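You operate a simulated robot arm through the tools that you are given. There is no shell and no other tool.

The job below is to be done with a simulated robot arm. You get a single attempt, and the scene is never put back.

TASK
Add 4 strokes of CLOVE to the conical flask, stopper it and shake it even.
Fine: the orange stopper; the flask ends in the PACK tray. Set down upright: conical flask.

The check looks at the end state, three seconds after you hand in, the way a careful person would. Anything else that was tipped, shoved, dropped, spilled or broken makes it a failure. A push-on lid holds only when it is set on centred and level and pressed home; a screw cap is set on level and turned clockwise until tight.

THE ROBOT
A 7-joint arm with a two-finger parallel gripper, fixed in place. Base frame: the origin is on the floor under the middle of its stand, x ahead of it, y to its left, z up. Readings come in m, rad, newtons and seconds.
With the tool pointing down near the work surface it reaches from about 0.32 to 0.86 m from the base axis. Its first joint turns from -2.897 to 2.897 rad. Payload 3.43 kg.
The TCP is the grasp point between the finger pads, 0.034 m short of the fingertips. In the tool frame z runs along the fingers and y along their closing line. Largest opening 0.128 m; finger width 0.024, thickness 0.012; the body of the gripper, 0.048 by 0.13 m, starts 0.096 m behind the TCP.
Orientation is that of the tool frame in the base frame, as a unit quaternion [w, x, y, z]. With the fingers straight down and closing along the base's y, the tool's x points along the base's -x, its y along +y and its z along -z.

THE INTERFACE
- The arm moves only by the tool servo_tool. Its argument "deltas" is text: rows parted by semicolons, each of 7 numbers parted by spaces: the shift along the tool's x, y, z in units of 300 mm (1.0 is 300 mm), then the turn, a rotation vector about the tool's x, y, z in units of 90 degrees (1.0 is 90 degrees), then the closure, from 0 (fully open) to 1 (shut). In form: x y z rx ry rz jaw; .... A call has 1 to 20 rows; each row is the pose to reach, as a shift and turn from the pose commanded when the call began, along the tool's axes at that moment. A call with a number of a shift or a turn outside -1 to 1 is refused whole. Each row takes 0.2 s and may step no farther than 0.05 m and 0.15 rad from the row before; otherwise, or with a gripper value out of range, the whole call is refused. Where a pose cannot be reached the arm comes as near as it can. A force on the tool above 40 N (or 10 N above the force at the start of the call, whichever is more), or a blocked arm, ends the call early, and 0.2 s more pass. The fingers move at their own pace (about 0.153 m/s each) and stop on an object; they squeeze with about 26 N. The grip force told is the motor's: it shows also when the fingers shut on nothing. Time passes only in rows, and 0.2 s behind the last, so rows that repeat a pose let the fingers close. It gives the time, the measured TCP pose, the force on the tool (base axes), the opening and the grip force at its end, in the units of the frame above (readings bear some noise), with the torque about the TCP (base axes, N m) and any sound that the robot's microphone picked up.
- Cameras (640 x 400 px; columns grow to the right, rows downward): "scene" is fixed at [0.4153, -0.4978, 1.4961]; the picture's right is [0.73, -0.68, 0.00], its down [-0.49, -0.53, -0.69] and it looks along [0.47, 0.51, -0.72] (base axes); focal length 317 px, centre (320, 200). "wrist" rides on the gripper at [0.076, -0.011, -0.16] in the tool frame; the picture's right is [0.15, 0.99, 0.00], its down [-0.88, 0.13, -0.46] and it looks along [-0.45, 0.07, 0.89] (tool axes); focal length 234 px, centre (320, 200). There is no depth. A picture from a camera that has moved, and an enlarged one, comes with that camera's place and axes in the base frame and with its lens. The place of the scene camera against the robot may be out by one fixed shift of up to 0.025 m in any direction.
- grab_frame(camera): a new picture of that camera. No time passes.
- enlarge(camera, box): a new picture of the part [left, top, right, bottom] of that camera's present view, enlarged. No time passes.
- finish_job(): hands the job in; it is judged then, once.

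Nothing tells you positions but the pictures and the camera data. Unless the task says otherwise, let go and move clear before handing in.

The tools are called after "Emit:" as a command line: name --argument value ..., lists and objects as JSON in quotes. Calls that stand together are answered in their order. servo_tool: Moves the arm, as the interface text tells. Its arguments: {"type":"object","properties":{"deltas":{"type":"string"}},"required":["deltas"]} The other tools are called the same way: grab_frame (camera) takes a picture; enlarge (camera, box) takes an enlarged picture of a part of a camera's view; finish_job () hands the job in.

At the start:

```text
clock: 0.0
tool_pos: [0.5602, -0.0682, 1.2378]
ee_rot: [0.001, 0.0, 1.0, 0.0]
wrist_force: [0.5, -0.4, -0.2]
ft_torque: [-0.02, 0.0, -0.01]
width: 0.1281
finger_force: 0.0
```

scene: 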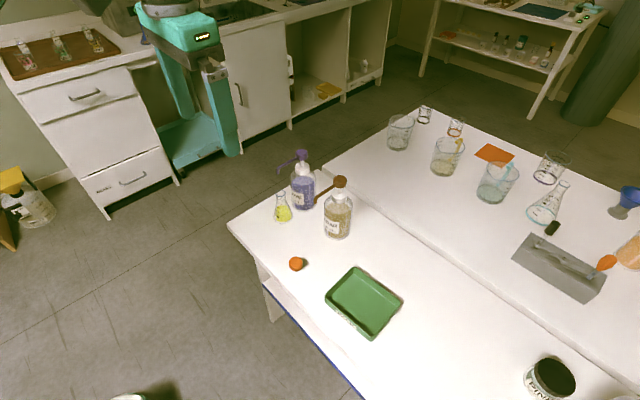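
wrist: 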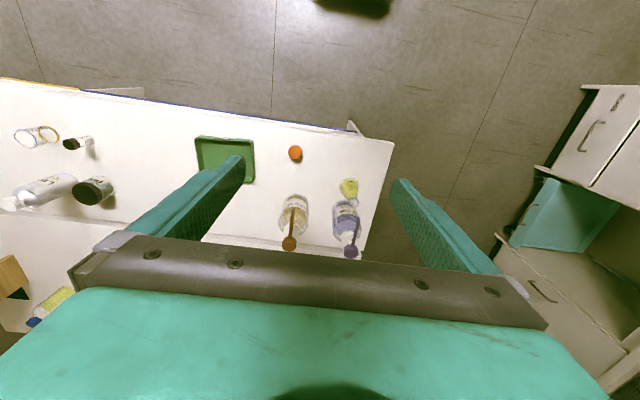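

I see a bench with a small conical flask (yellowish liquid), two pump bottles (one purple, one amber/brown), an orange stopper and a green tray. I'll look more closely to read the labels before moving.

Emit:
enlarge --camera "scene" --box '[220, 130, 420, 255]'

Emit:
enlarge --camera "scene" --box '[270, 240, 430, 340]'

Emit:
enlarge --camera "wrist" --box '[180, 120, 400, 260]'

```text
3.20 times, centred on (320, 192) of scene
camera zoom: at [0.4153, -0.4978, 1.4961], right [0.73, -0.68, 0.0], down [-0.49, -0.53, -0.69], along [0.47, 0.51, -0.72], focal length 1014 px, centre (320, 224)
```

zoom: 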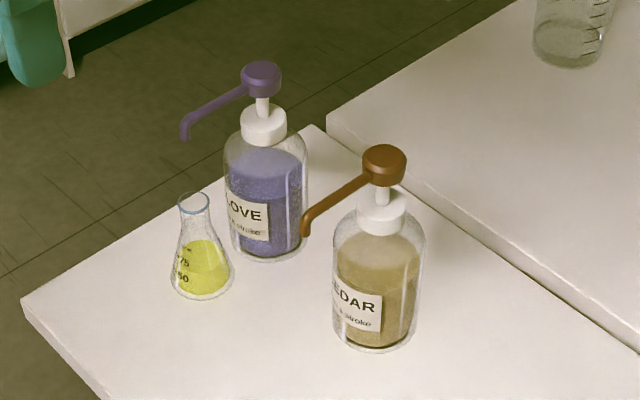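

```text
4.00 times, centred on (350, 290) of scene
camera zoom: at [0.4153, -0.4978, 1.4961], right [0.73, -0.68, 0.0], down [-0.49, -0.53, -0.69], along [0.47, 0.51, -0.72], focal length 1268 px, centre (200, -160)
```

zoom: 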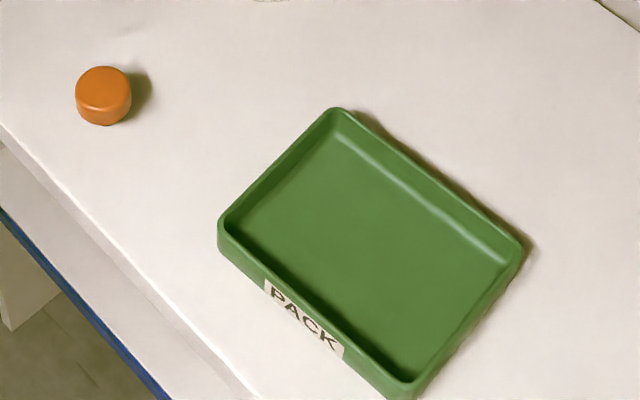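

```text
2.86 times, centred on (290, 190) of wrist
camera zoom: at [0.4852, -0.0783, 1.3971], right [-0.15, 0.99, 0.0], down [0.88, 0.13, 0.46], along [0.45, 0.07, -0.89], focal length 669 px, centre (406, 229)
```

zoom: 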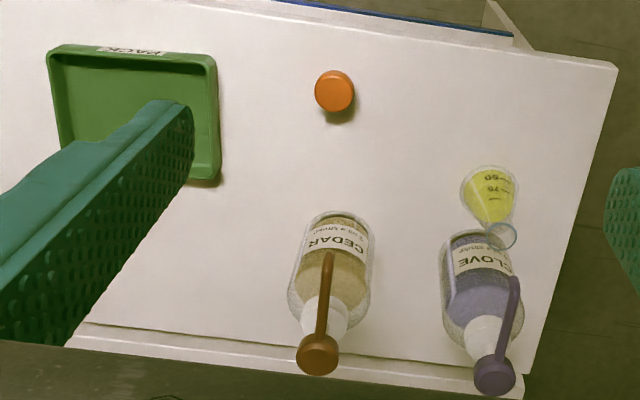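

The CLOVE bottle is the purple one, with its nozzle pointing toward the robot at about (0.76, 0.058, 0.93). The flask sits almost under it, with its mouth near (0.75, 0.05, 0.86). The stopper is near (0.67, -0.12) and the table top is near z 0.76. I'll bring the wrist camera closer to measure this better.

Emit:
servo_tool --deltas "-0.022 0.066 0.132 0 0 0 0; -0.044 0.131 0.264 0 0 0 0; -0.067 0.197 0.397 0 0 0 0; -0.089 0.263 0.529 0 0 0 0; -0.111 0.328 0.661 0 0 0 0; -0.133 0.394 0.793 0 0 0 0; -0.133 0.394 0.793 0 0 0 0"

Emit:
grab_frame --camera "wrist"

Emit:
grab_frame --camera "scene"

```text
clock: 1.6
tool_pos: [0.6003, 0.0517, 0.9986]
ee_rot: [0.0, 0.001, 1.0, 0.0]
wrist_force: [-0.9, 0.7, 0.7]
ft_torque: [-0.01, 0.0, 0.0]
width: 0.128
finger_force: 0.1
```

```text
taken
camera wrist: at [0.5248, 0.0398, 1.1582], right [-0.15, 0.99, 0.0], down [0.88, 0.13, 0.46], along [0.45, 0.07, -0.89], focal length 234 px, centre (320, 200)
```

wrist: 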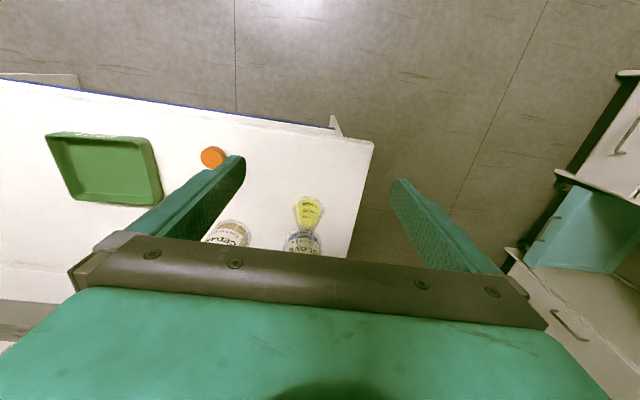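

```text
taken
```

scene: 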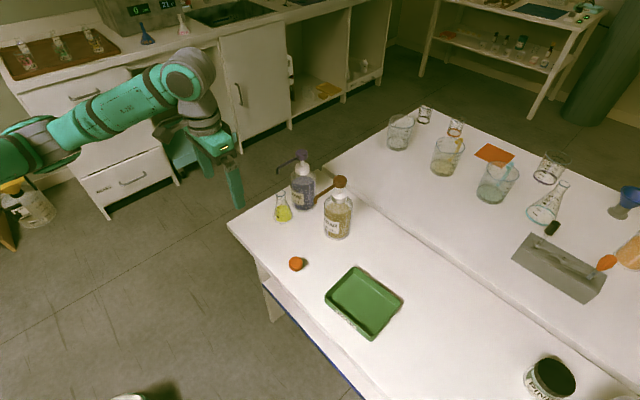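

The gripper hides the pump heads from this pose, so I'll take enlarged views of the flask from both cameras before picking a better viewpoint.

Emit:
enlarge --camera "wrist" --box '[260, 180, 360, 260]'

Emit:
enlarge --camera "scene" --box '[264, 140, 344, 240]'

```text
5.00 times, centred on (310, 220) of wrist
camera zoom: at [0.5248, 0.0398, 1.1582], right [-0.15, 0.99, 0.0], down [0.88, 0.13, 0.46], along [0.45, 0.07, -0.89], focal length 1171 px, centre (370, 100)
```

zoom: 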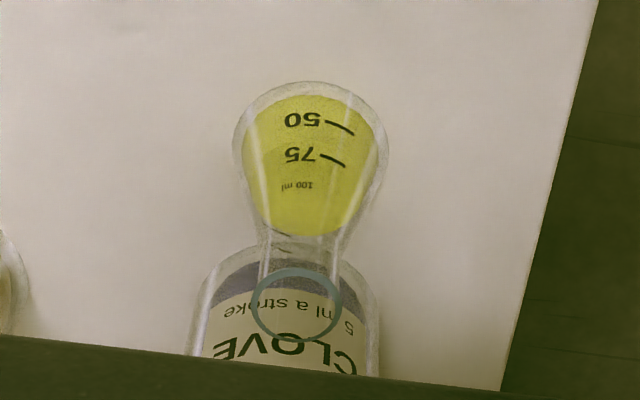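

```text
4.00 times, centred on (304, 190) of scene
camera zoom: at [0.4153, -0.4978, 1.4961], right [0.73, -0.68, 0.0], down [-0.49, -0.53, -0.69], along [0.47, 0.51, -0.72], focal length 1268 px, centre (384, 240)
```

zoom: 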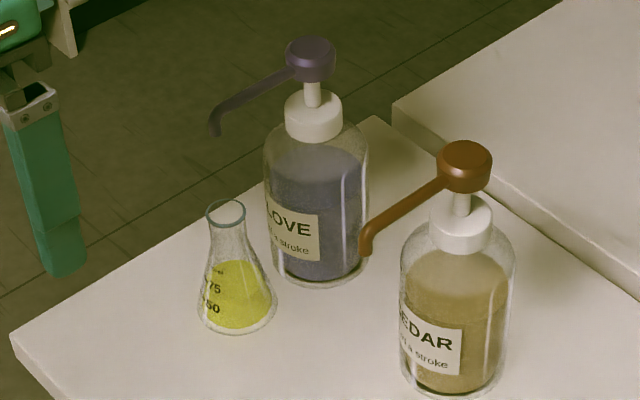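

The label reads "5 ml a stroke" and the flask mouth measures about (0.752, 0.0505, 0.858). I'll move the wrist camera directly above the nozzle and flask to check how they line up.

Emit:
servo_tool --deltas "0 0 -0.16 0 0 0 0; 0 0 -0.32 0 0 0 0; -0.15 0 -0.333 0 0 0 0; -0.3 0 -0.333 0 0 0 0; -0.45 0 -0.333 0 0 0 0; -0.6 0 -0.333 0 0 0 0; -0.733 0 -0.333 0 0 0 0; -0.733 0 -0.333 0 0 0 0"

Emit:
grab_frame --camera "wrist"

Emit:
enlarge --camera "wrist" --box '[260, 40, 380, 120]'

```text
clock: 3.4
tool_pos: [0.8215, 0.05, 1.1005]
ee_rot: [0.0, 0.0, 1.0, 0.0]
wrist_force: [0.8, -1.1, 0.2]
ft_torque: [-0.01, 0.01, 0.02]
width: 0.1279
finger_force: 0.0
```

```text
taken
camera wrist: at [0.746, 0.0394, 1.2597], right [-0.15, 0.99, 0.0], down [0.88, 0.13, 0.46], along [0.45, 0.07, -0.89], focal length 234 px, centre (320, 200)
```

wrist: 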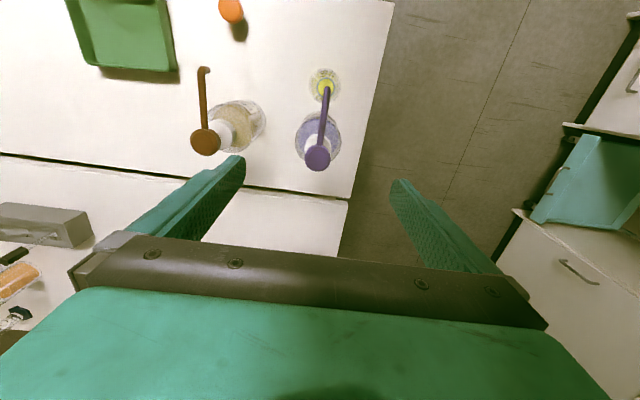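

```text
5.00 times, centred on (320, 80) of wrist
camera zoom: at [0.746, 0.0394, 1.2597], right [-0.15, 0.99, 0.0], down [0.88, 0.13, 0.46], along [0.45, 0.07, -0.89], focal length 1171 px, centre (320, 800)
```

zoom: 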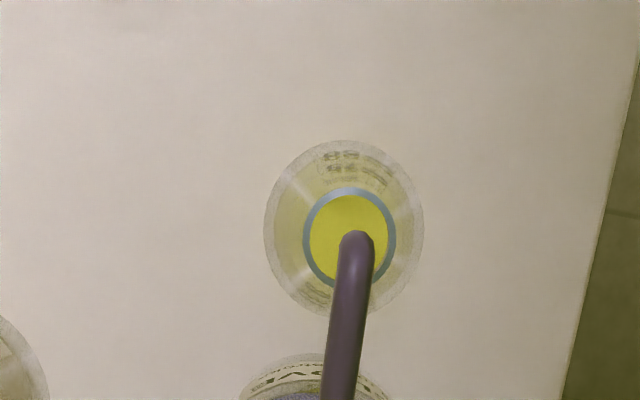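

From above, the nozzle tip and the flask mouth line up to within about 1–2 mm, so the flask can stay where it is. Next I'll locate the CLOVE pump head precisely.

Emit:
enlarge --camera "wrist" --box '[270, 110, 370, 180]'

Emit:
enlarge --camera "scene" --box '[264, 140, 344, 190]'

```text
5.71 times, centred on (320, 145) of wrist
camera zoom: at [0.746, 0.0394, 1.2597], right [-0.15, 0.99, 0.0], down [0.88, 0.13, 0.46], along [0.45, 0.07, -0.89], focal length 1338 px, centre (320, 514)
```

zoom: 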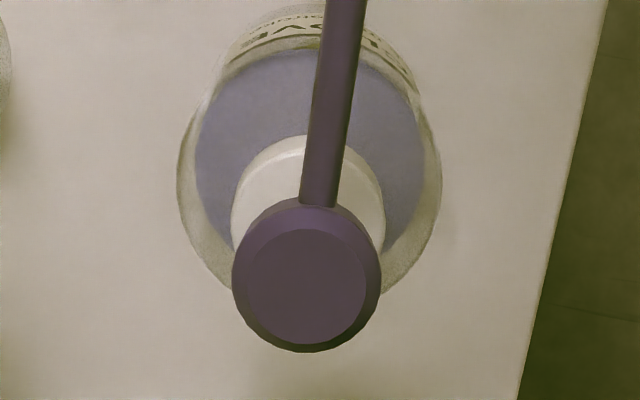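

```text
8.00 times, centred on (304, 165) of scene
camera zoom: at [0.4153, -0.4978, 1.4961], right [0.73, -0.68, 0.0], down [-0.49, -0.53, -0.69], along [0.47, 0.51, -0.72], focal length 2536 px, centre (448, 480)
```

zoom: 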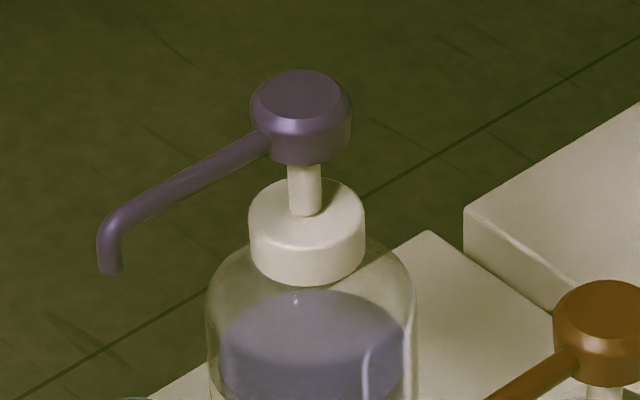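

The pump head top is at about (0.839, 0.0505, 0.961). I'll close the fingers and move to just above it.

Emit:
servo_tool --deltas "-0.03 0 0 0 0 0 1; -0.058 0 0 0 0 0 1; -0.058 0 0.1 0 0 0 1; -0.058 0 0.2 0 0 0 1; -0.058 0 0.3 0 0 0 1; -0.058 0 0.3 0 0 0 1"

Emit:
grab_frame --camera "wrist"

Emit:
enlarge --camera "scene" --box '[264, 100, 344, 190]'

```text
clock: 4.8
tool_pos: [0.8371, 0.0505, 1.0085]
ee_rot: [0.0, 0.0, 1.0, 0.001]
wrist_force: [1.0, 0.2, 0.2]
ft_torque: [0.0, -0.01, 0.0]
width: 0.0
finger_force: 26.1
```

```text
taken
camera wrist: at [0.7625, 0.0397, 1.168], right [-0.15, 0.99, 0.0], down [0.88, 0.13, 0.46], along [0.45, 0.07, -0.89], focal length 234 px, centre (320, 200)
```

wrist: 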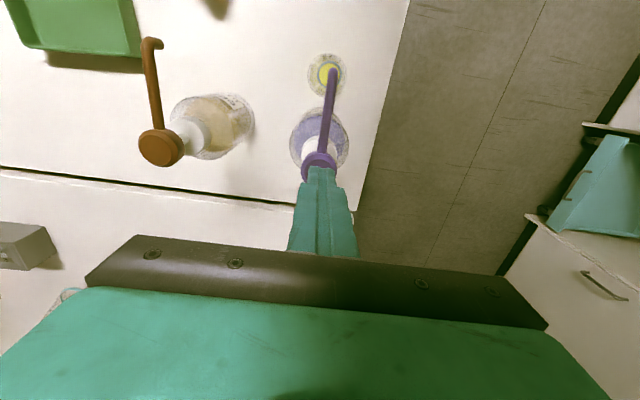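

```text
4.44 times, centred on (304, 145) of scene
camera zoom: at [0.4153, -0.4978, 1.4961], right [0.73, -0.68, 0.0], down [-0.49, -0.53, -0.69], along [0.47, 0.51, -0.72], focal length 1409 px, centre (391, 444)
```

zoom: 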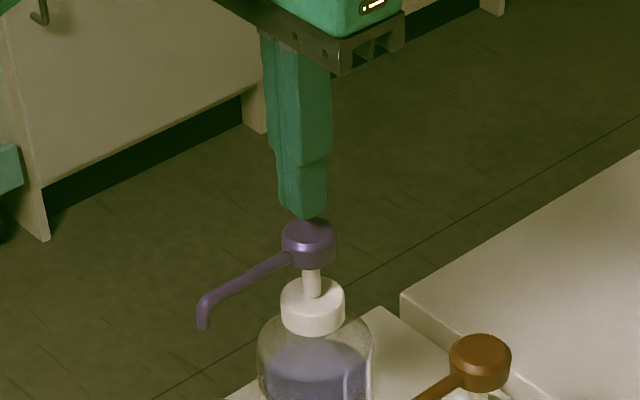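

The fingertips are just above the pump head. I'll zoom in to check they're centred before pressing.

Emit:
enlarge --camera "wrist" --box '[280, 130, 360, 200]'

Emit:
enlarge --camera "scene" --box '[284, 130, 324, 170]'

```text
5.71 times, centred on (320, 165) of wrist
camera zoom: at [0.7625, 0.0397, 1.168], right [-0.15, 0.99, 0.0], down [0.88, 0.13, 0.46], along [0.45, 0.07, -0.89], focal length 1338 px, centre (320, 400)
```

zoom: 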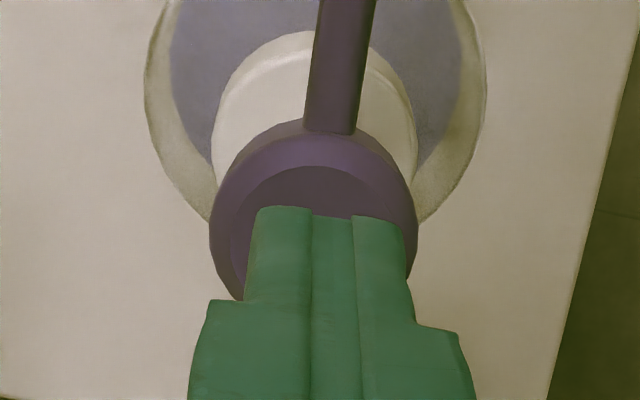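

```text
10.00 times, centred on (304, 150) of scene
camera zoom: at [0.4153, -0.4978, 1.4961], right [0.73, -0.68, 0.0], down [-0.49, -0.53, -0.69], along [0.47, 0.51, -0.72], focal length 3170 px, centre (480, 700)
```

zoom: 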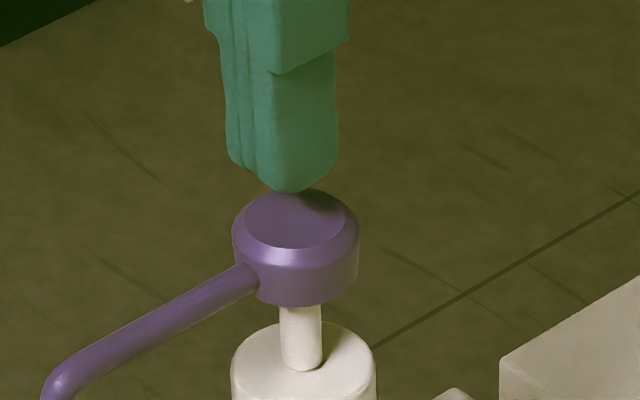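

The fingers sit about 2.5 mm too far toward +y and 1.5 mm short in x. I'll correct that and come down to near contact.

Emit:
servo_tool --deltas "-0.005 -0.0083 0 0 0 0 1; -0.005 -0.0083 0.015 0 0 0 1; -0.005 -0.0083 0.03 0 0 0 1; -0.005 -0.0083 0.03 0 0 0 1"

Emit:
enlarge --camera "wrist" --box '[280, 130, 360, 200]'

Emit:
enlarge --camera "scene" --box '[284, 130, 324, 170]'

```text
clock: 5.8
tool_pos: [0.839, 0.0486, 0.9992]
ee_rot: [0.0, 0.001, 1.0, 0.0]
wrist_force: [-0.2, 0.9, -0.4]
ft_torque: [-0.01, 0.02, 0.0]
width: 0.0001
finger_force: 26.1
```

```text
5.71 times, centred on (320, 165) of wrist
camera zoom: at [0.7641, 0.0371, 1.1592], right [-0.15, 0.99, 0.0], down [0.88, 0.13, 0.46], along [0.45, 0.07, -0.89], focal length 1338 px, centre (320, 400)
```

zoom: 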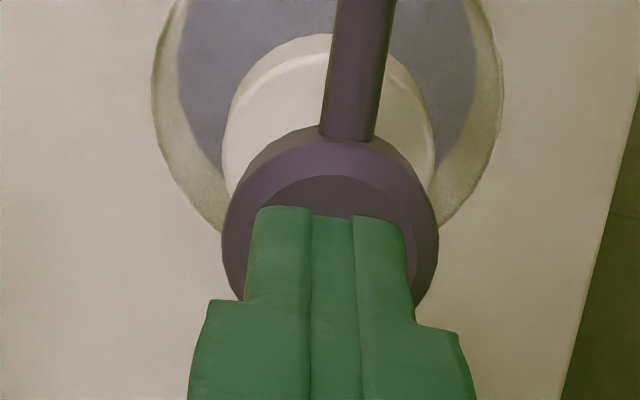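

```text
10.00 times, centred on (304, 150) of scene
camera zoom: at [0.4153, -0.4978, 1.4961], right [0.73, -0.68, 0.0], down [-0.49, -0.53, -0.69], along [0.47, 0.51, -0.72], focal length 3170 px, centre (480, 700)
```

zoom: 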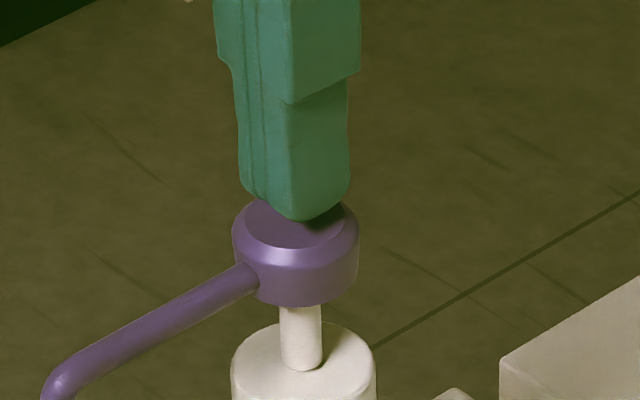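

The fingers are now centred over the pump head. I'll start the first stroke slowly and watch the force.

Emit:
servo_tool --deltas "0 0 0.013 0 0 0 1; 0 0 0.026 0 0 0 1; 0 0 0.04 0 0 0 1; 0 0 0.04 0 0 0 1"

Emit:
enlarge --camera "scene" --box '[264, 140, 344, 220]'

```text
clock: 6.8
tool_pos: [0.8397, 0.0477, 0.9881]
ee_rot: [0.0, 0.0, 1.0, 0.0]
wrist_force: [-1.5, 0.6, 3.2]
ft_torque: [0.06, 0.01, 0.04]
width: 0.0
finger_force: 26.1
```

```text
5.00 times, centred on (304, 180) of scene
camera zoom: at [0.4153, -0.4978, 1.4961], right [0.73, -0.68, 0.0], down [-0.49, -0.53, -0.69], along [0.47, 0.51, -0.72], focal length 1585 px, centre (400, 300)
```

zoom: 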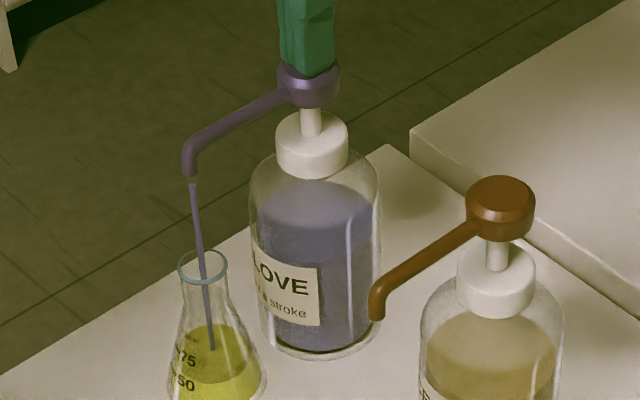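

The CLOVE stream falls straight into the flask mouth. I'll keep pressing to the bottom of the stroke.

Emit:
servo_tool --deltas "0 0 0.01 0 0 0 1; 0 0 0.02 0 0 0 1; 0 0 0.03 0 0 0 1; 0 0 0.04 0 0 0 1; 0 0 0.05 0 0 0 1"

Emit:
enlarge --camera "scene" --box '[264, 140, 344, 220]'

```text
clock: 8.0
tool_pos: [0.8393, 0.048, 0.9763]
ee_rot: [0.002, 0.0, 1.0, 0.0]
wrist_force: [-5.7, 2.4, 29.5]
ft_torque: [0.11, 0.26, 0.12]
width: 0.0001
finger_force: 25.4
```

```text
5.00 times, centred on (304, 180) of scene
camera zoom: at [0.4153, -0.4978, 1.4961], right [0.73, -0.68, 0.0], down [-0.49, -0.53, -0.69], along [0.47, 0.51, -0.72], focal length 1585 px, centre (400, 300)
```

zoom: 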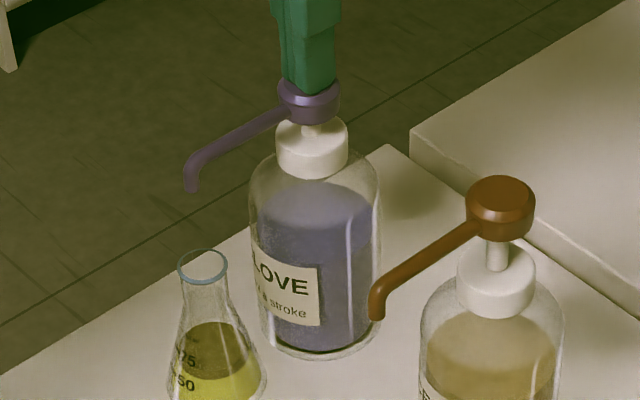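

The first stroke bottomed out at TCP z of about 0.976 with 30 N. I'll release fully and check that the head springs back.

Emit:
servo_tool --deltas "0 0 -0.02 0 0 0 1; 0 0 -0.045 0 0 0 1; 0 0 -0.07 0 0 0 1; 0 0 -0.095 0 0 0 1; 0 0 -0.095 0 0 0 1; 0 0 -0.095 0 0 0 1"

Emit:
enlarge --camera "scene" --box '[264, 140, 344, 220]'

Emit:
enlarge --camera "wrist" --box '[280, 130, 360, 200]'

```text
clock: 9.4
tool_pos: [0.8396, 0.0487, 1.0028]
ee_rot: [0.0, 0.0, 1.0, 0.0]
wrist_force: [-0.8, -0.1, 0.4]
ft_torque: [0.0, 0.02, -0.01]
width: 0.0
finger_force: 25.8
```

```text
5.00 times, centred on (304, 180) of scene
camera zoom: at [0.4153, -0.4978, 1.4961], right [0.73, -0.68, 0.0], down [-0.49, -0.53, -0.69], along [0.47, 0.51, -0.72], focal length 1585 px, centre (400, 300)
```

zoom: 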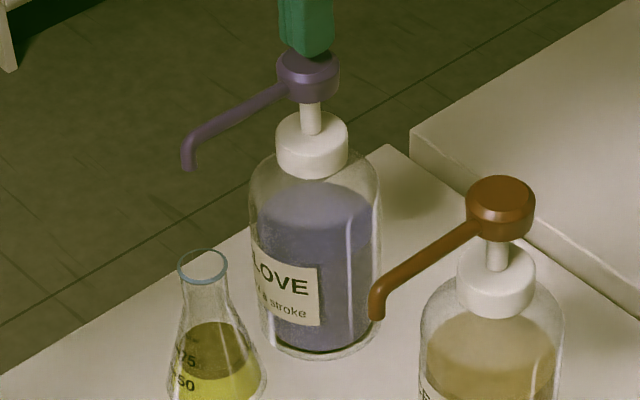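

```text
5.71 times, centred on (320, 165) of wrist
camera zoom: at [0.7641, 0.0374, 1.1613], right [-0.15, 0.99, 0.0], down [0.88, 0.13, 0.46], along [0.45, 0.07, -0.89], focal length 1338 px, centre (320, 400)
```

zoom: 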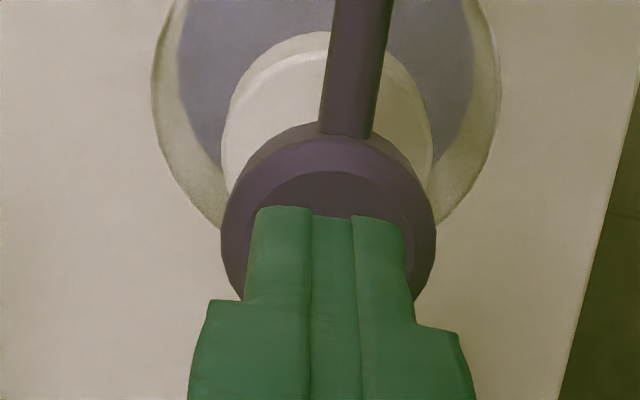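

The head sprang back and the dose sits as a layer in the flask, so one stroke is done. Now the second stroke, to the same depth.

Emit:
servo_tool --deltas "0 0 0.02 0 0 0 1; 0 0 0.033 0 0 0 1; 0 0 0.046 0 0 0 1; 0 0 0.058 0 0 0 1; 0 0 0.07 0 0 0 1; 0 0 0.08 0 0 0 1; 0 0 0.088 0 0 0 1; 0 0 0.095 0 0 0 1; 0 0 0.095 0 0 0 1"

Emit:
enlarge --camera "scene" --box '[264, 140, 344, 220]'

```text
clock: 11.4
tool_pos: [0.8398, 0.048, 0.975]
ee_rot: [0.002, 0.0, 1.0, 0.0]
wrist_force: [-2.3, -0.7, 33.4]
ft_torque: [-0.01, 0.17, 0.14]
width: 0.0001
finger_force: 26.0
```

```text
5.00 times, centred on (304, 180) of scene
camera zoom: at [0.4153, -0.4978, 1.4961], right [0.73, -0.68, 0.0], down [-0.49, -0.53, -0.69], along [0.47, 0.51, -0.72], focal length 1585 px, centre (400, 300)
```

zoom: 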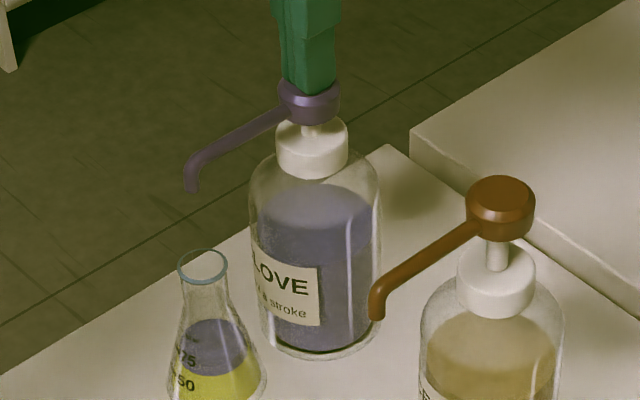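

The second stroke bottomed out the same way and the layer in the flask grew. I'll release fully again.

Emit:
servo_tool --deltas "0 0 -0.02 0 0 0 1; 0 0 -0.045 0 0 0 1; 0 0 -0.07 0 0 0 1; 0 0 -0.095 0 0 0 1; 0 0 -0.095 0 0 0 1; 0 0 -0.095 0 0 0 1"

Emit:
enlarge --camera "scene" --box '[264, 140, 344, 220]'

```text
clock: 12.8
tool_pos: [0.8395, 0.0488, 1.0011]
ee_rot: [0.0, 0.0, 1.0, 0.001]
wrist_force: [0.7, -1.2, -0.3]
ft_torque: [0.0, 0.05, 0.02]
width: 0.0
finger_force: 26.0
```

```text
5.00 times, centred on (304, 180) of scene
camera zoom: at [0.4153, -0.4978, 1.4961], right [0.73, -0.68, 0.0], down [-0.49, -0.53, -0.69], along [0.47, 0.51, -0.72], focal length 1585 px, centre (400, 300)
```

zoom: 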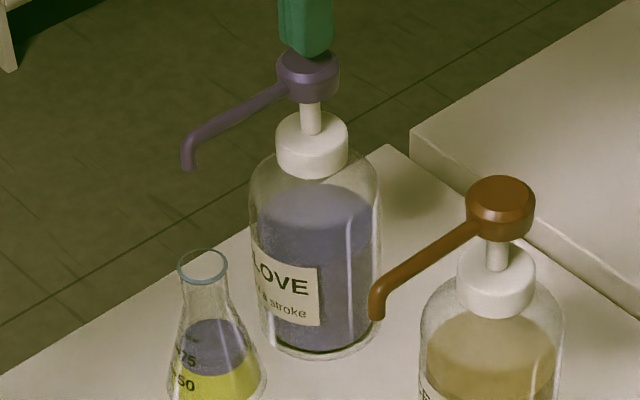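

Two strokes are done and the head is back up. Now the third.

Emit:
servo_tool --deltas "0 0 0.02 0 0 0 1; 0 0 0.033 0 0 0 1; 0 0 0.046 0 0 0 1; 0 0 0.058 0 0 0 1; 0 0 0.07 0 0 0 1; 0 0 0.08 0 0 0 1; 0 0 0.088 0 0 0 1; 0 0 0.095 0 0 0 1; 0 0 0.095 0 0 0 1"

Emit:
enlarge --camera "scene" --box '[264, 140, 344, 220]'

```text
clock: 14.8
tool_pos: [0.8399, 0.0483, 0.9766]
ee_rot: [0.002, 0.001, 1.0, 0.0]
wrist_force: [-0.1, 0.7, 33.0]
ft_torque: [0.04, 0.09, -0.09]
width: 0.0
finger_force: 26.1
```

```text
5.00 times, centred on (304, 180) of scene
camera zoom: at [0.4153, -0.4978, 1.4961], right [0.73, -0.68, 0.0], down [-0.49, -0.53, -0.69], along [0.47, 0.51, -0.72], focal length 1585 px, centre (400, 300)
```

zoom: 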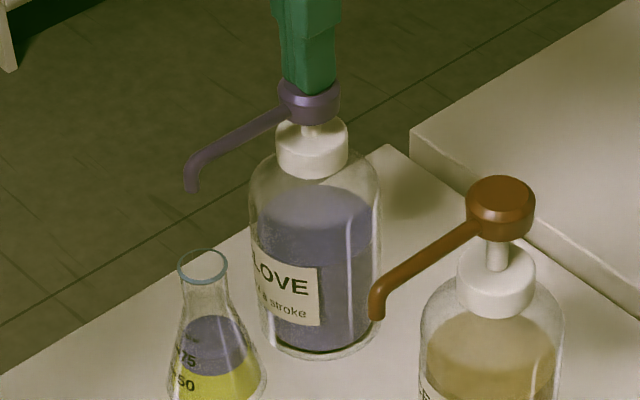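

The third stroke is at the bottom. I'll release it.

Emit:
servo_tool --deltas "0 0 -0.02 0 0 0 1; 0 0 -0.045 0 0 0 1; 0 0 -0.07 0 0 0 1; 0 0 -0.095 0 0 0 1; 0 0 -0.095 0 0 0 1; 0 0 -0.095 0 0 0 1"

Emit:
enlarge --camera "scene" --box '[264, 140, 344, 220]'

```text
clock: 16.2
tool_pos: [0.8383, 0.0483, 1.0018]
ee_rot: [-0.001, 0.0, 1.0, 0.0]
wrist_force: [0.0, -0.1, 0.2]
ft_torque: [0.01, 0.04, 0.02]
width: 0.0001
finger_force: 26.1
```

```text
5.00 times, centred on (304, 180) of scene
camera zoom: at [0.4153, -0.4978, 1.4961], right [0.73, -0.68, 0.0], down [-0.49, -0.53, -0.69], along [0.47, 0.51, -0.72], focal length 1585 px, centre (400, 300)
```

zoom: 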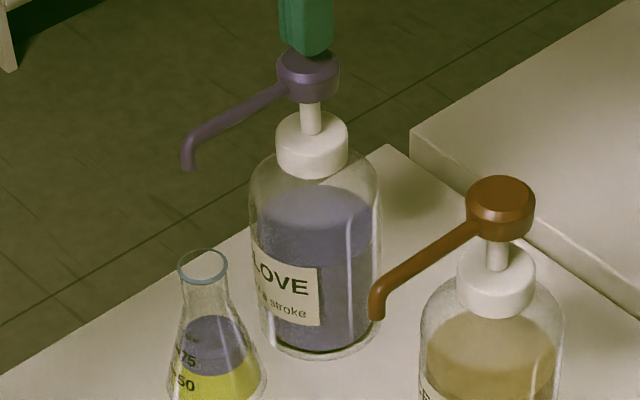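

Three strokes are done. Now the fourth and last.

Emit:
servo_tool --deltas "0 0 0.02 0 0 0 1; 0 0 0.033 0 0 0 1; 0 0 0.046 0 0 0 1; 0 0 0.058 0 0 0 1; 0 0 0.07 0 0 0 1; 0 0 0.08 0 0 0 1; 0 0 0.088 0 0 0 1; 0 0 0.095 0 0 0 1; 0 0 0.095 0 0 0 1"

Emit:
enlarge --camera "scene" --box '[264, 140, 344, 220]'

```text
clock: 18.2
tool_pos: [0.8393, 0.0479, 0.9751]
ee_rot: [0.001, 0.001, 1.0, 0.0]
wrist_force: [-0.1, -2.1, 32.4]
ft_torque: [-0.06, 0.07, -0.06]
width: 0.0
finger_force: 26.2
```

```text
5.00 times, centred on (304, 180) of scene
camera zoom: at [0.4153, -0.4978, 1.4961], right [0.73, -0.68, 0.0], down [-0.49, -0.53, -0.69], along [0.47, 0.51, -0.72], focal length 1585 px, centre (400, 300)
```

zoom: 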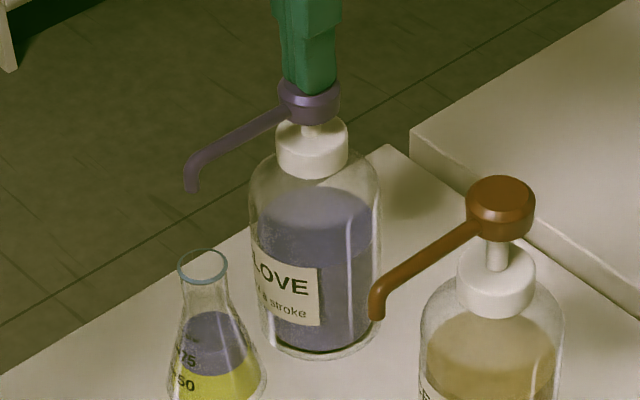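

The fourth stroke is at the bottom. I'll release and rise well clear.

Emit:
servo_tool --deltas "0 0 -0.02 0 0 0 1; 0 0 -0.045 0 0 0 1; 0 0 -0.07 0 0 0 1; 0 0 -0.095 0 0 0 1; 0 0 -0.2 0 0 0 1; 0 0 -0.3 0 0 0 1; 0 0 -0.42 0 0 0 1; 0 0 -0.42 0 0 0 0"

Emit:
enlarge --camera "scene" --box '[264, 140, 364, 240]'

Emit:
grab_frame --camera "wrist"

```text
clock: 20.0
tool_pos: [0.8387, 0.0479, 1.0988]
ee_rot: [0.0, 0.0, 1.0, 0.001]
wrist_force: [1.0, 0.5, 0.3]
ft_torque: [-0.01, 0.0, 0.01]
width: 0.1157
finger_force: 0.1
```

```text
4.00 times, centred on (314, 190) of scene
camera zoom: at [0.4153, -0.4978, 1.4961], right [0.73, -0.68, 0.0], down [-0.49, -0.53, -0.69], along [0.47, 0.51, -0.72], focal length 1268 px, centre (344, 240)
```

zoom: 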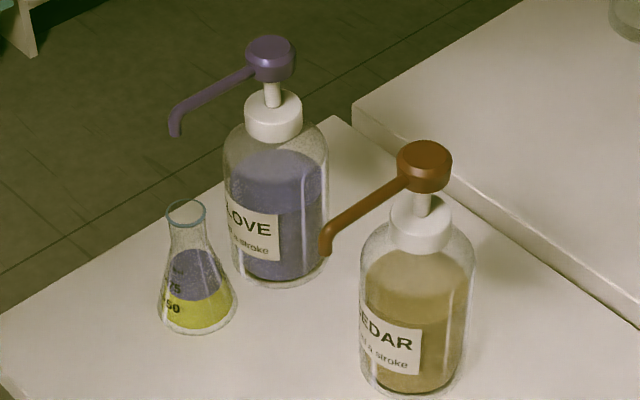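

```text
taken
camera wrist: at [0.7642, 0.0374, 1.2586], right [-0.15, 0.99, 0.0], down [0.88, 0.13, 0.46], along [0.45, 0.07, -0.89], focal length 234 px, centre (320, 200)
```

wrist: 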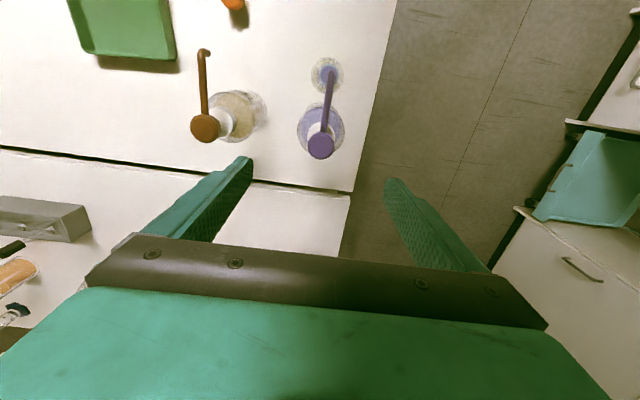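

All four strokes are in, showing as a purple layer on top of the yellow, and the bottle and flask haven't moved. Next I'll back off and tilt the tool to horizontal, testing whether I can take the flask by the neck from the robot's side.

Emit:
servo_tool --deltas "0.16 0 0 0 0 0 0; 0.32 0 0 0 0 0 0; 0.48 0 0 0 0 0 0; 0.64 0 0 0 0 0 0; 0.8 0 0 0 0 0 0; 0.96 0 0 0 0 0 0; 0.96 0 0 0 -0.09 0 0; 0.96 0 0 0 -0.18 0 0; 0.96 0 0 0 -0.27 0 0; 0.96 0 0 0 -0.36 0 0; 0.96 0 0 0 -0.45 0 0; 0.96 0 0 0 -0.54 0 0; 0.96 0 0 0 -0.63 0 0; 0.96 0 0 0 -0.72 0 0; 0.96 0 0 0 -0.81 0 0; 0.96 0 0 0 -0.9 0 0; 0.96 0 0 0 -0.95 0 0; 0.96 0 0 0 -1 0 0; 0.96 0 0 0 -1 0 0"

Emit:
grab_frame --camera "wrist"

Emit:
grab_frame --camera "scene"

```text
clock: 24.0
tool_pos: [0.58, 0.0528, 1.0827]
ee_rot: [0.708, 0.001, 0.706, -0.001]
wrist_force: [-0.5, -0.6, -0.8]
ft_torque: [0.0, -0.02, 0.0]
width: 0.1279
finger_force: 0.1
out of reach, approached as far as the arm can: row 12, 13, 14, 15, 16, 17, 18, 19
```

```text
taken
camera wrist: at [0.4204, 0.043, 1.0063], right [0.0, 0.99, -0.15], down [-0.46, 0.13, 0.88], along [0.89, 0.07, 0.45], focal length 234 px, centre (320, 200)
```

wrist: 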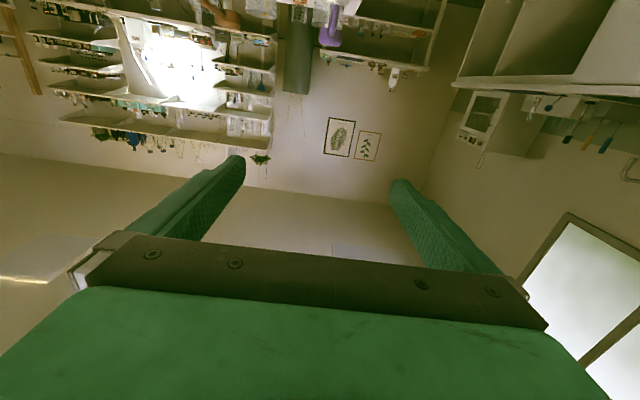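

```text
taken
```

scene: 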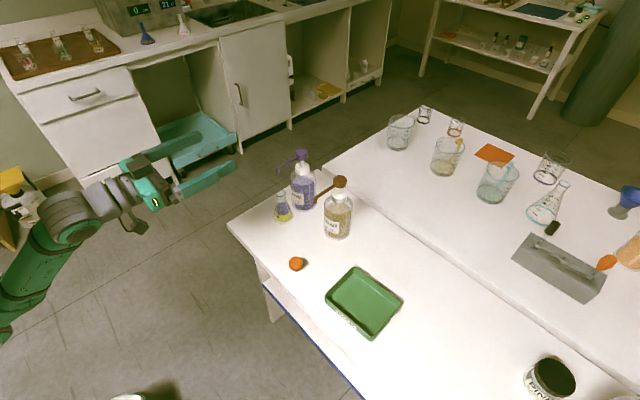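

The tool is now horizontal, pointing at +x with the closing line along y. A few rows were out of reach, so I'll make a small forward move to see where the commanded pose really is.

Emit:
servo_tool --deltas "0 0 0.1 0 0 0 0.4; 0 0 0.2 0 0 0 0.4; 0 0 0.2 0 0 0 0.4"

```text
clock: 24.8
tool_pos: [0.6388, 0.0543, 1.081]
ee_rot: [0.707, 0.0, 0.707, 0.001]
wrist_force: [-0.4, 1.3, 0.0]
ft_torque: [-0.01, -0.01, -0.03]
width: 0.0767
finger_force: 0.0
```

The commanded pose follows the one actually reached. I'll lower the tool to z of about 0.90 at x 0.64, in front of the flask, and look.

Emit:
servo_tool --deltas "0.15 0 0 0 0 0 0.4; 0.3 0 0 0 0 0 0.4; 0.45 0 0 0 0 0 0.4; 0.6 0 0 0 0 0 0.4; 0.6 0 0 0 0 0 0.4"

Emit:
grab_frame --camera "wrist"

Emit:
grab_frame --camera "scene"

```text
clock: 26.0
tool_pos: [0.6386, 0.054, 0.9013]
ee_rot: [0.707, -0.001, 0.707, 0.0]
wrist_force: [-0.1, -0.2, 0.5]
ft_torque: [-0.03, 0.0, 0.01]
width: 0.077
finger_force: 0.0
```

```text
taken
camera wrist: at [0.4783, 0.0436, 0.8258], right [0.0, 0.99, -0.15], down [-0.46, 0.13, 0.88], along [0.89, 0.07, 0.45], focal length 234 px, centre (320, 200)
```

wrist: 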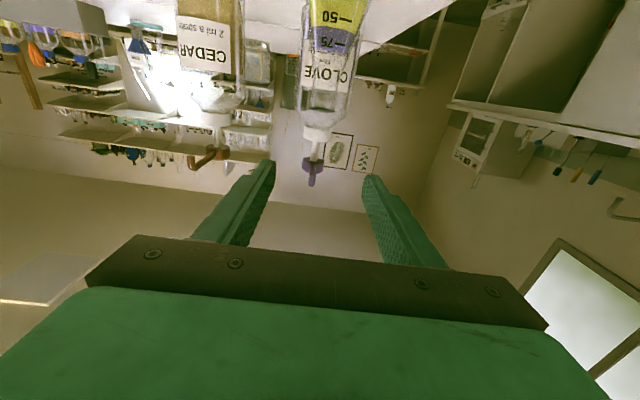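

```text
taken
```

scene: 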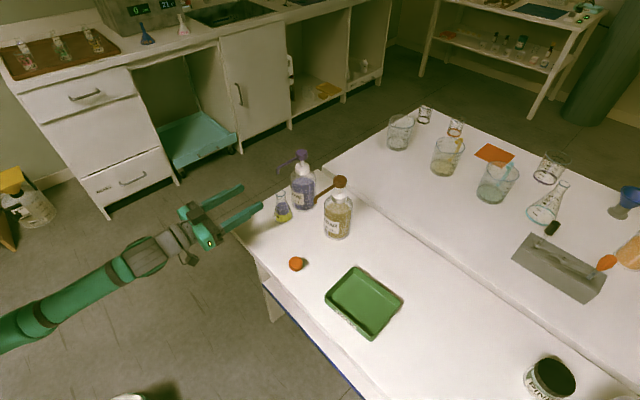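

Emit:
enlarge --camera "wrist" --box '[250, 0, 400, 94]'

Emit:
enlarge --camera "scene" --box '[180, 140, 340, 240]'

```text
4.26 times, centred on (325, 47) of wrist
camera zoom: at [0.4783, 0.0436, 0.8258], right [0.0, 0.99, -0.15], down [-0.46, 0.13, 0.88], along [0.89, 0.07, 0.45], focal length 996 px, centre (299, 851)
```

zoom: 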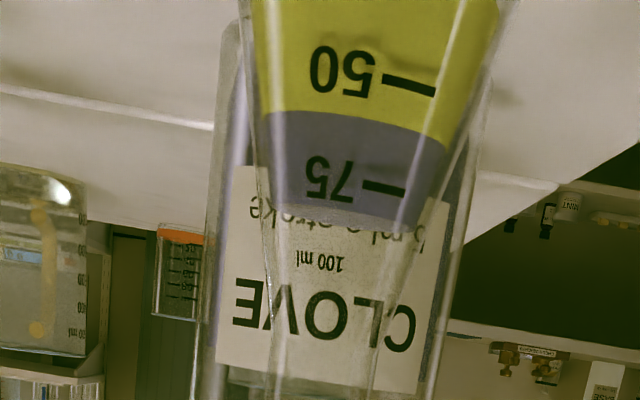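

```text
4.00 times, centred on (260, 190) of scene
camera zoom: at [0.4153, -0.4978, 1.4961], right [0.73, -0.68, 0.0], down [-0.49, -0.53, -0.69], along [0.47, 0.51, -0.72], focal length 1268 px, centre (560, 240)
```

zoom: 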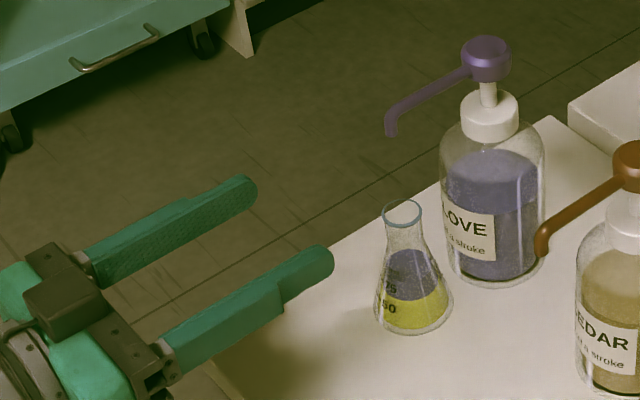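

The flask now reads about 75 ml, which fits 55 + 20. I'll zoom on the fingertips to measure how centred they are relative to the flask's axis.

Emit:
enlarge --camera "wrist" --box '[250, 140, 390, 220]'

```text
4.57 times, centred on (320, 180) of wrist
camera zoom: at [0.4783, 0.0436, 0.8258], right [0.0, 0.99, -0.15], down [-0.46, 0.13, 0.88], along [0.89, 0.07, 0.45], focal length 1070 px, centre (320, 291)
```

zoom: 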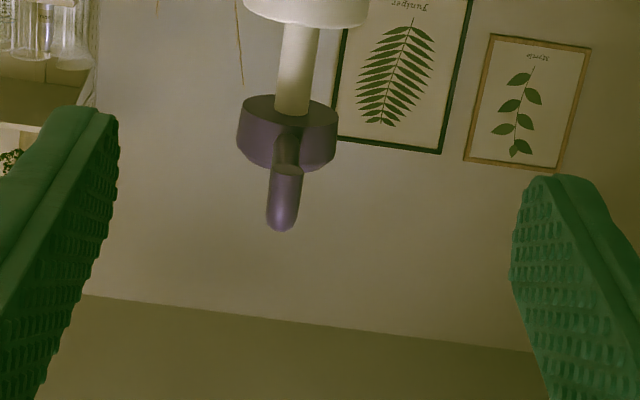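

The fingers match the model, centred on the TCP, and the flask axis is at y ≈ 0.050. To keep the under-slung camera away from the bench edge I'll pitch the tool up to 30° below horizontal for this grasp.

Emit:
servo_tool --deltas "0 -0.0137 0 0 0.09 0 0.4; 0 -0.0137 0 0 0.18 0 0.4; 0 -0.0137 0 0 0.27 0 0.4; 0 -0.0137 0 0 0.333 0 0.4; 0 -0.0137 0 0 0.333 0 0.4"

Emit:
grab_frame --camera "wrist"

```text
clock: 27.2
tool_pos: [0.6386, 0.05, 0.9023]
ee_rot: [0.499, 0.0, 0.866, 0.0]
wrist_force: [-0.2, 0.5, -0.2]
ft_torque: [0.0, -0.02, 0.0]
width: 0.0767
finger_force: 0.0
```

```text
taken
camera wrist: at [0.4624, 0.039, 0.9166], right [-0.07, 0.99, -0.13], down [0.05, 0.13, 0.99], along [1.0, 0.07, -0.06], focal length 234 px, centre (320, 200)
```

wrist: 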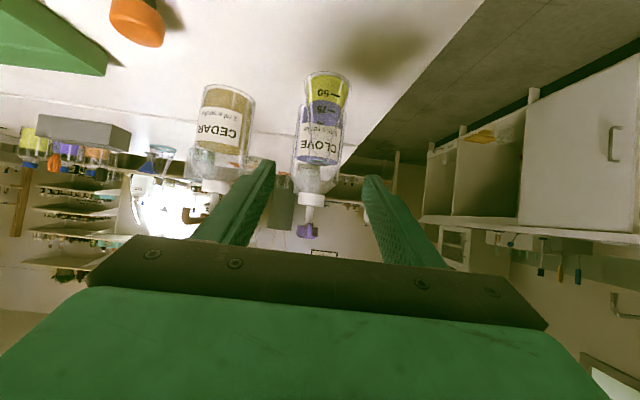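

I'll lower to grasp height in front of the flask and check the alignment.

Emit:
servo_tool --deltas "0.045 0 0.052 0 0 0 0.4; 0.09 0 0.103 0 0 0 0.4; 0.134 0 0.154 0 0 0 0.4; 0.134 0 0.154 0 0 0 0.4"

Emit:
grab_frame --camera "wrist"

Emit:
enlarge --camera "wrist" --box '[250, 80, 390, 200]'

Emit:
enlarge --camera "scene" --box '[200, 140, 340, 240]'

```text
clock: 28.2
tool_pos: [0.6584, 0.0495, 0.8448]
ee_rot: [0.5, 0.0, 0.866, 0.0]
wrist_force: [0.7, 0.1, -0.3]
ft_torque: [0.01, 0.0, 0.02]
width: 0.0765
finger_force: 0.1
```

```text
taken
camera wrist: at [0.4829, 0.039, 0.8582], right [-0.07, 0.99, -0.13], down [0.04, 0.13, 0.99], along [1.0, 0.07, -0.05], focal length 234 px, centre (320, 200)
```

wrist: 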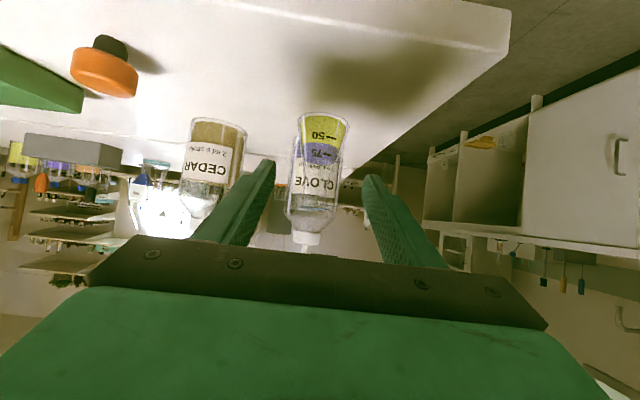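

```text
3.33 times, centred on (320, 140) of wrist
camera zoom: at [0.4829, 0.039, 0.8582], right [-0.07, 0.99, -0.13], down [0.04, 0.13, 0.99], along [1.0, 0.07, -0.05], focal length 781 px, centre (320, 400)
```

zoom: 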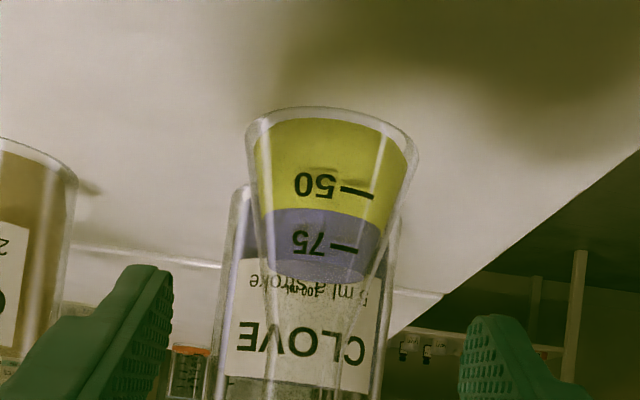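

```text
4.00 times, centred on (270, 190) of scene
camera zoom: at [0.4153, -0.4978, 1.4961], right [0.73, -0.68, 0.0], down [-0.49, -0.53, -0.69], along [0.47, 0.51, -0.72], focal length 1268 px, centre (520, 240)
```

zoom: 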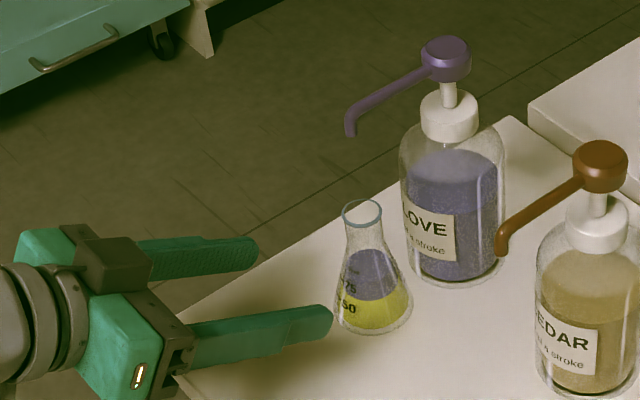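

The alignment is good, with the flask axis at y ≈ 0.050. I'll move straight forward so the open fingers pass either side of the neck.

Emit:
servo_tool --deltas "-0.027 0 0.049 0 0 0 0.4; -0.055 0 0.097 0 0 0 0.4; -0.082 0 0.146 0 0 0 0.4; -0.11 0 0.194 0 0 0 0.4; -0.137 0 0.242 0 0 0 0.4; -0.137 0 0.242 0 0 0 0.4"

Emit:
grab_frame --camera "wrist"

Emit:
enlarge --camera "wrist" --box '[250, 80, 390, 200]'

Emit:
enlarge --camera "scene" --box '[220, 140, 340, 240]'

```text
clock: 29.6
tool_pos: [0.7419, 0.0492, 0.8431]
ee_rot: [0.5, 0.001, 0.866, -0.001]
wrist_force: [-0.2, 0.5, -0.9]
ft_torque: [0.02, 0.04, 0.02]
width: 0.0769
finger_force: 0.1
```

```text
taken
camera wrist: at [0.5659, 0.0386, 0.8583], right [-0.07, 0.99, -0.13], down [0.05, 0.13, 0.99], along [1.0, 0.07, -0.05], focal length 234 px, centre (320, 200)
```

wrist: 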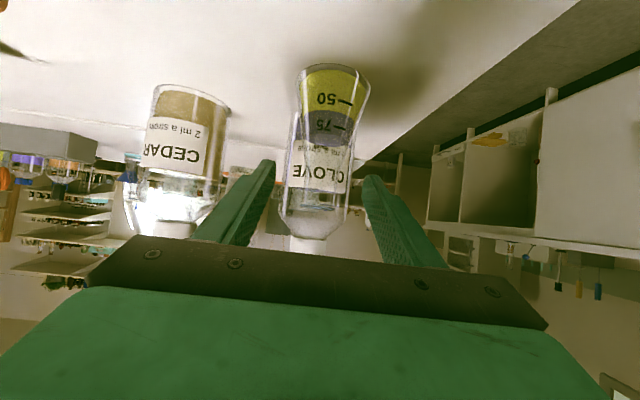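

```text
3.33 times, centred on (320, 140) of wrist
camera zoom: at [0.5659, 0.0386, 0.8583], right [-0.07, 0.99, -0.13], down [0.05, 0.13, 0.99], along [1.0, 0.07, -0.05], focal length 781 px, centre (320, 400)
```

zoom: 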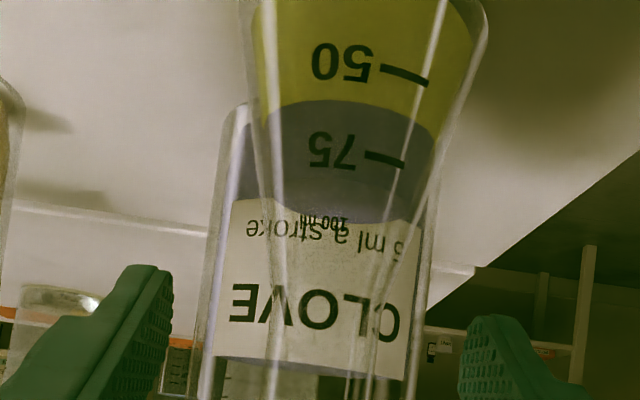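

```text
4.00 times, centred on (280, 190) of scene
camera zoom: at [0.4153, -0.4978, 1.4961], right [0.73, -0.68, 0.0], down [-0.49, -0.53, -0.69], along [0.47, 0.51, -0.72], focal length 1268 px, centre (480, 240)
```

zoom: 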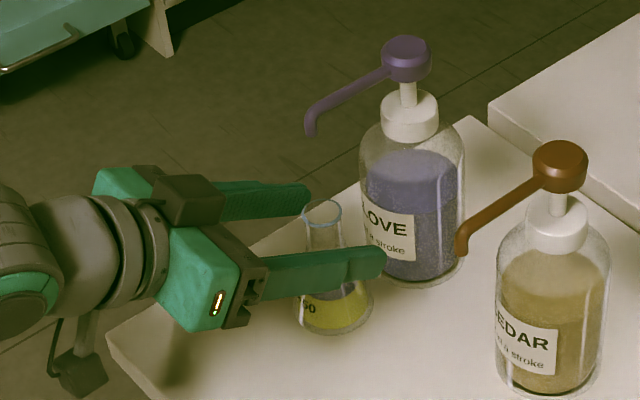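

The fingers straddle the neck just below the rim with good clearance all round. I'll close them gently in small steps.

Emit:
servo_tool --deltas "0 0 0 0 0 0 0.5; 0 0 0 0 0 0 0.58; 0 0 0 0 0 0 0.66; 0 0 0 0 0 0 0.72; 0 0 0 0 0 0 0.76; 0 0 0 0 0 0 0.8; 0 0 0 0 0 0 0.84; 0 0 0 0 0 0 0.9; 0 0 0 0 0 0 1; 0 0 0 0 0 0 1"

Emit:
enlarge --camera "wrist" --box '[250, 80, 390, 200]'

Emit:
enlarge --camera "scene" --box '[220, 140, 340, 240]'

```text
clock: 31.8
tool_pos: [0.7423, 0.0505, 0.8446]
ee_rot: [0.499, 0.0, 0.867, 0.0]
wrist_force: [0.3, 0.4, 0.2]
ft_torque: [-0.01, 0.0, 0.03]
width: 0.0293
finger_force: 26.3
```

```text
3.33 times, centred on (320, 140) of wrist
camera zoom: at [0.5658, 0.0386, 0.8584], right [-0.07, 0.99, -0.13], down [0.05, 0.13, 0.99], along [1.0, 0.07, -0.05], focal length 781 px, centre (320, 400)
```

zoom: 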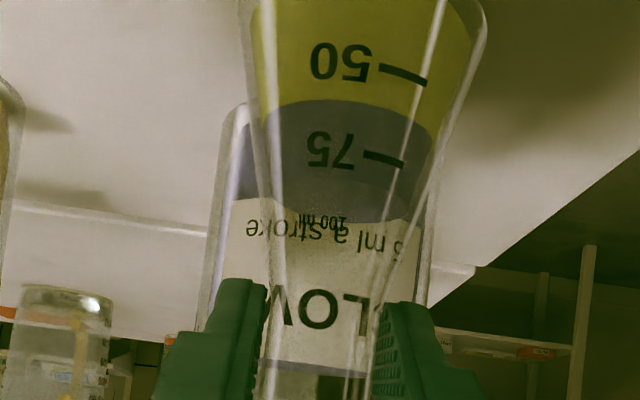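

```text
4.00 times, centred on (280, 190) of scene
camera zoom: at [0.4153, -0.4978, 1.4961], right [0.73, -0.68, 0.0], down [-0.49, -0.53, -0.69], along [0.47, 0.51, -0.72], focal length 1268 px, centre (480, 240)
```

zoom: 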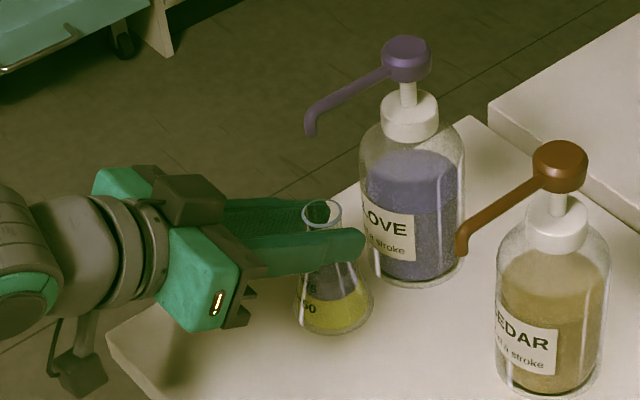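

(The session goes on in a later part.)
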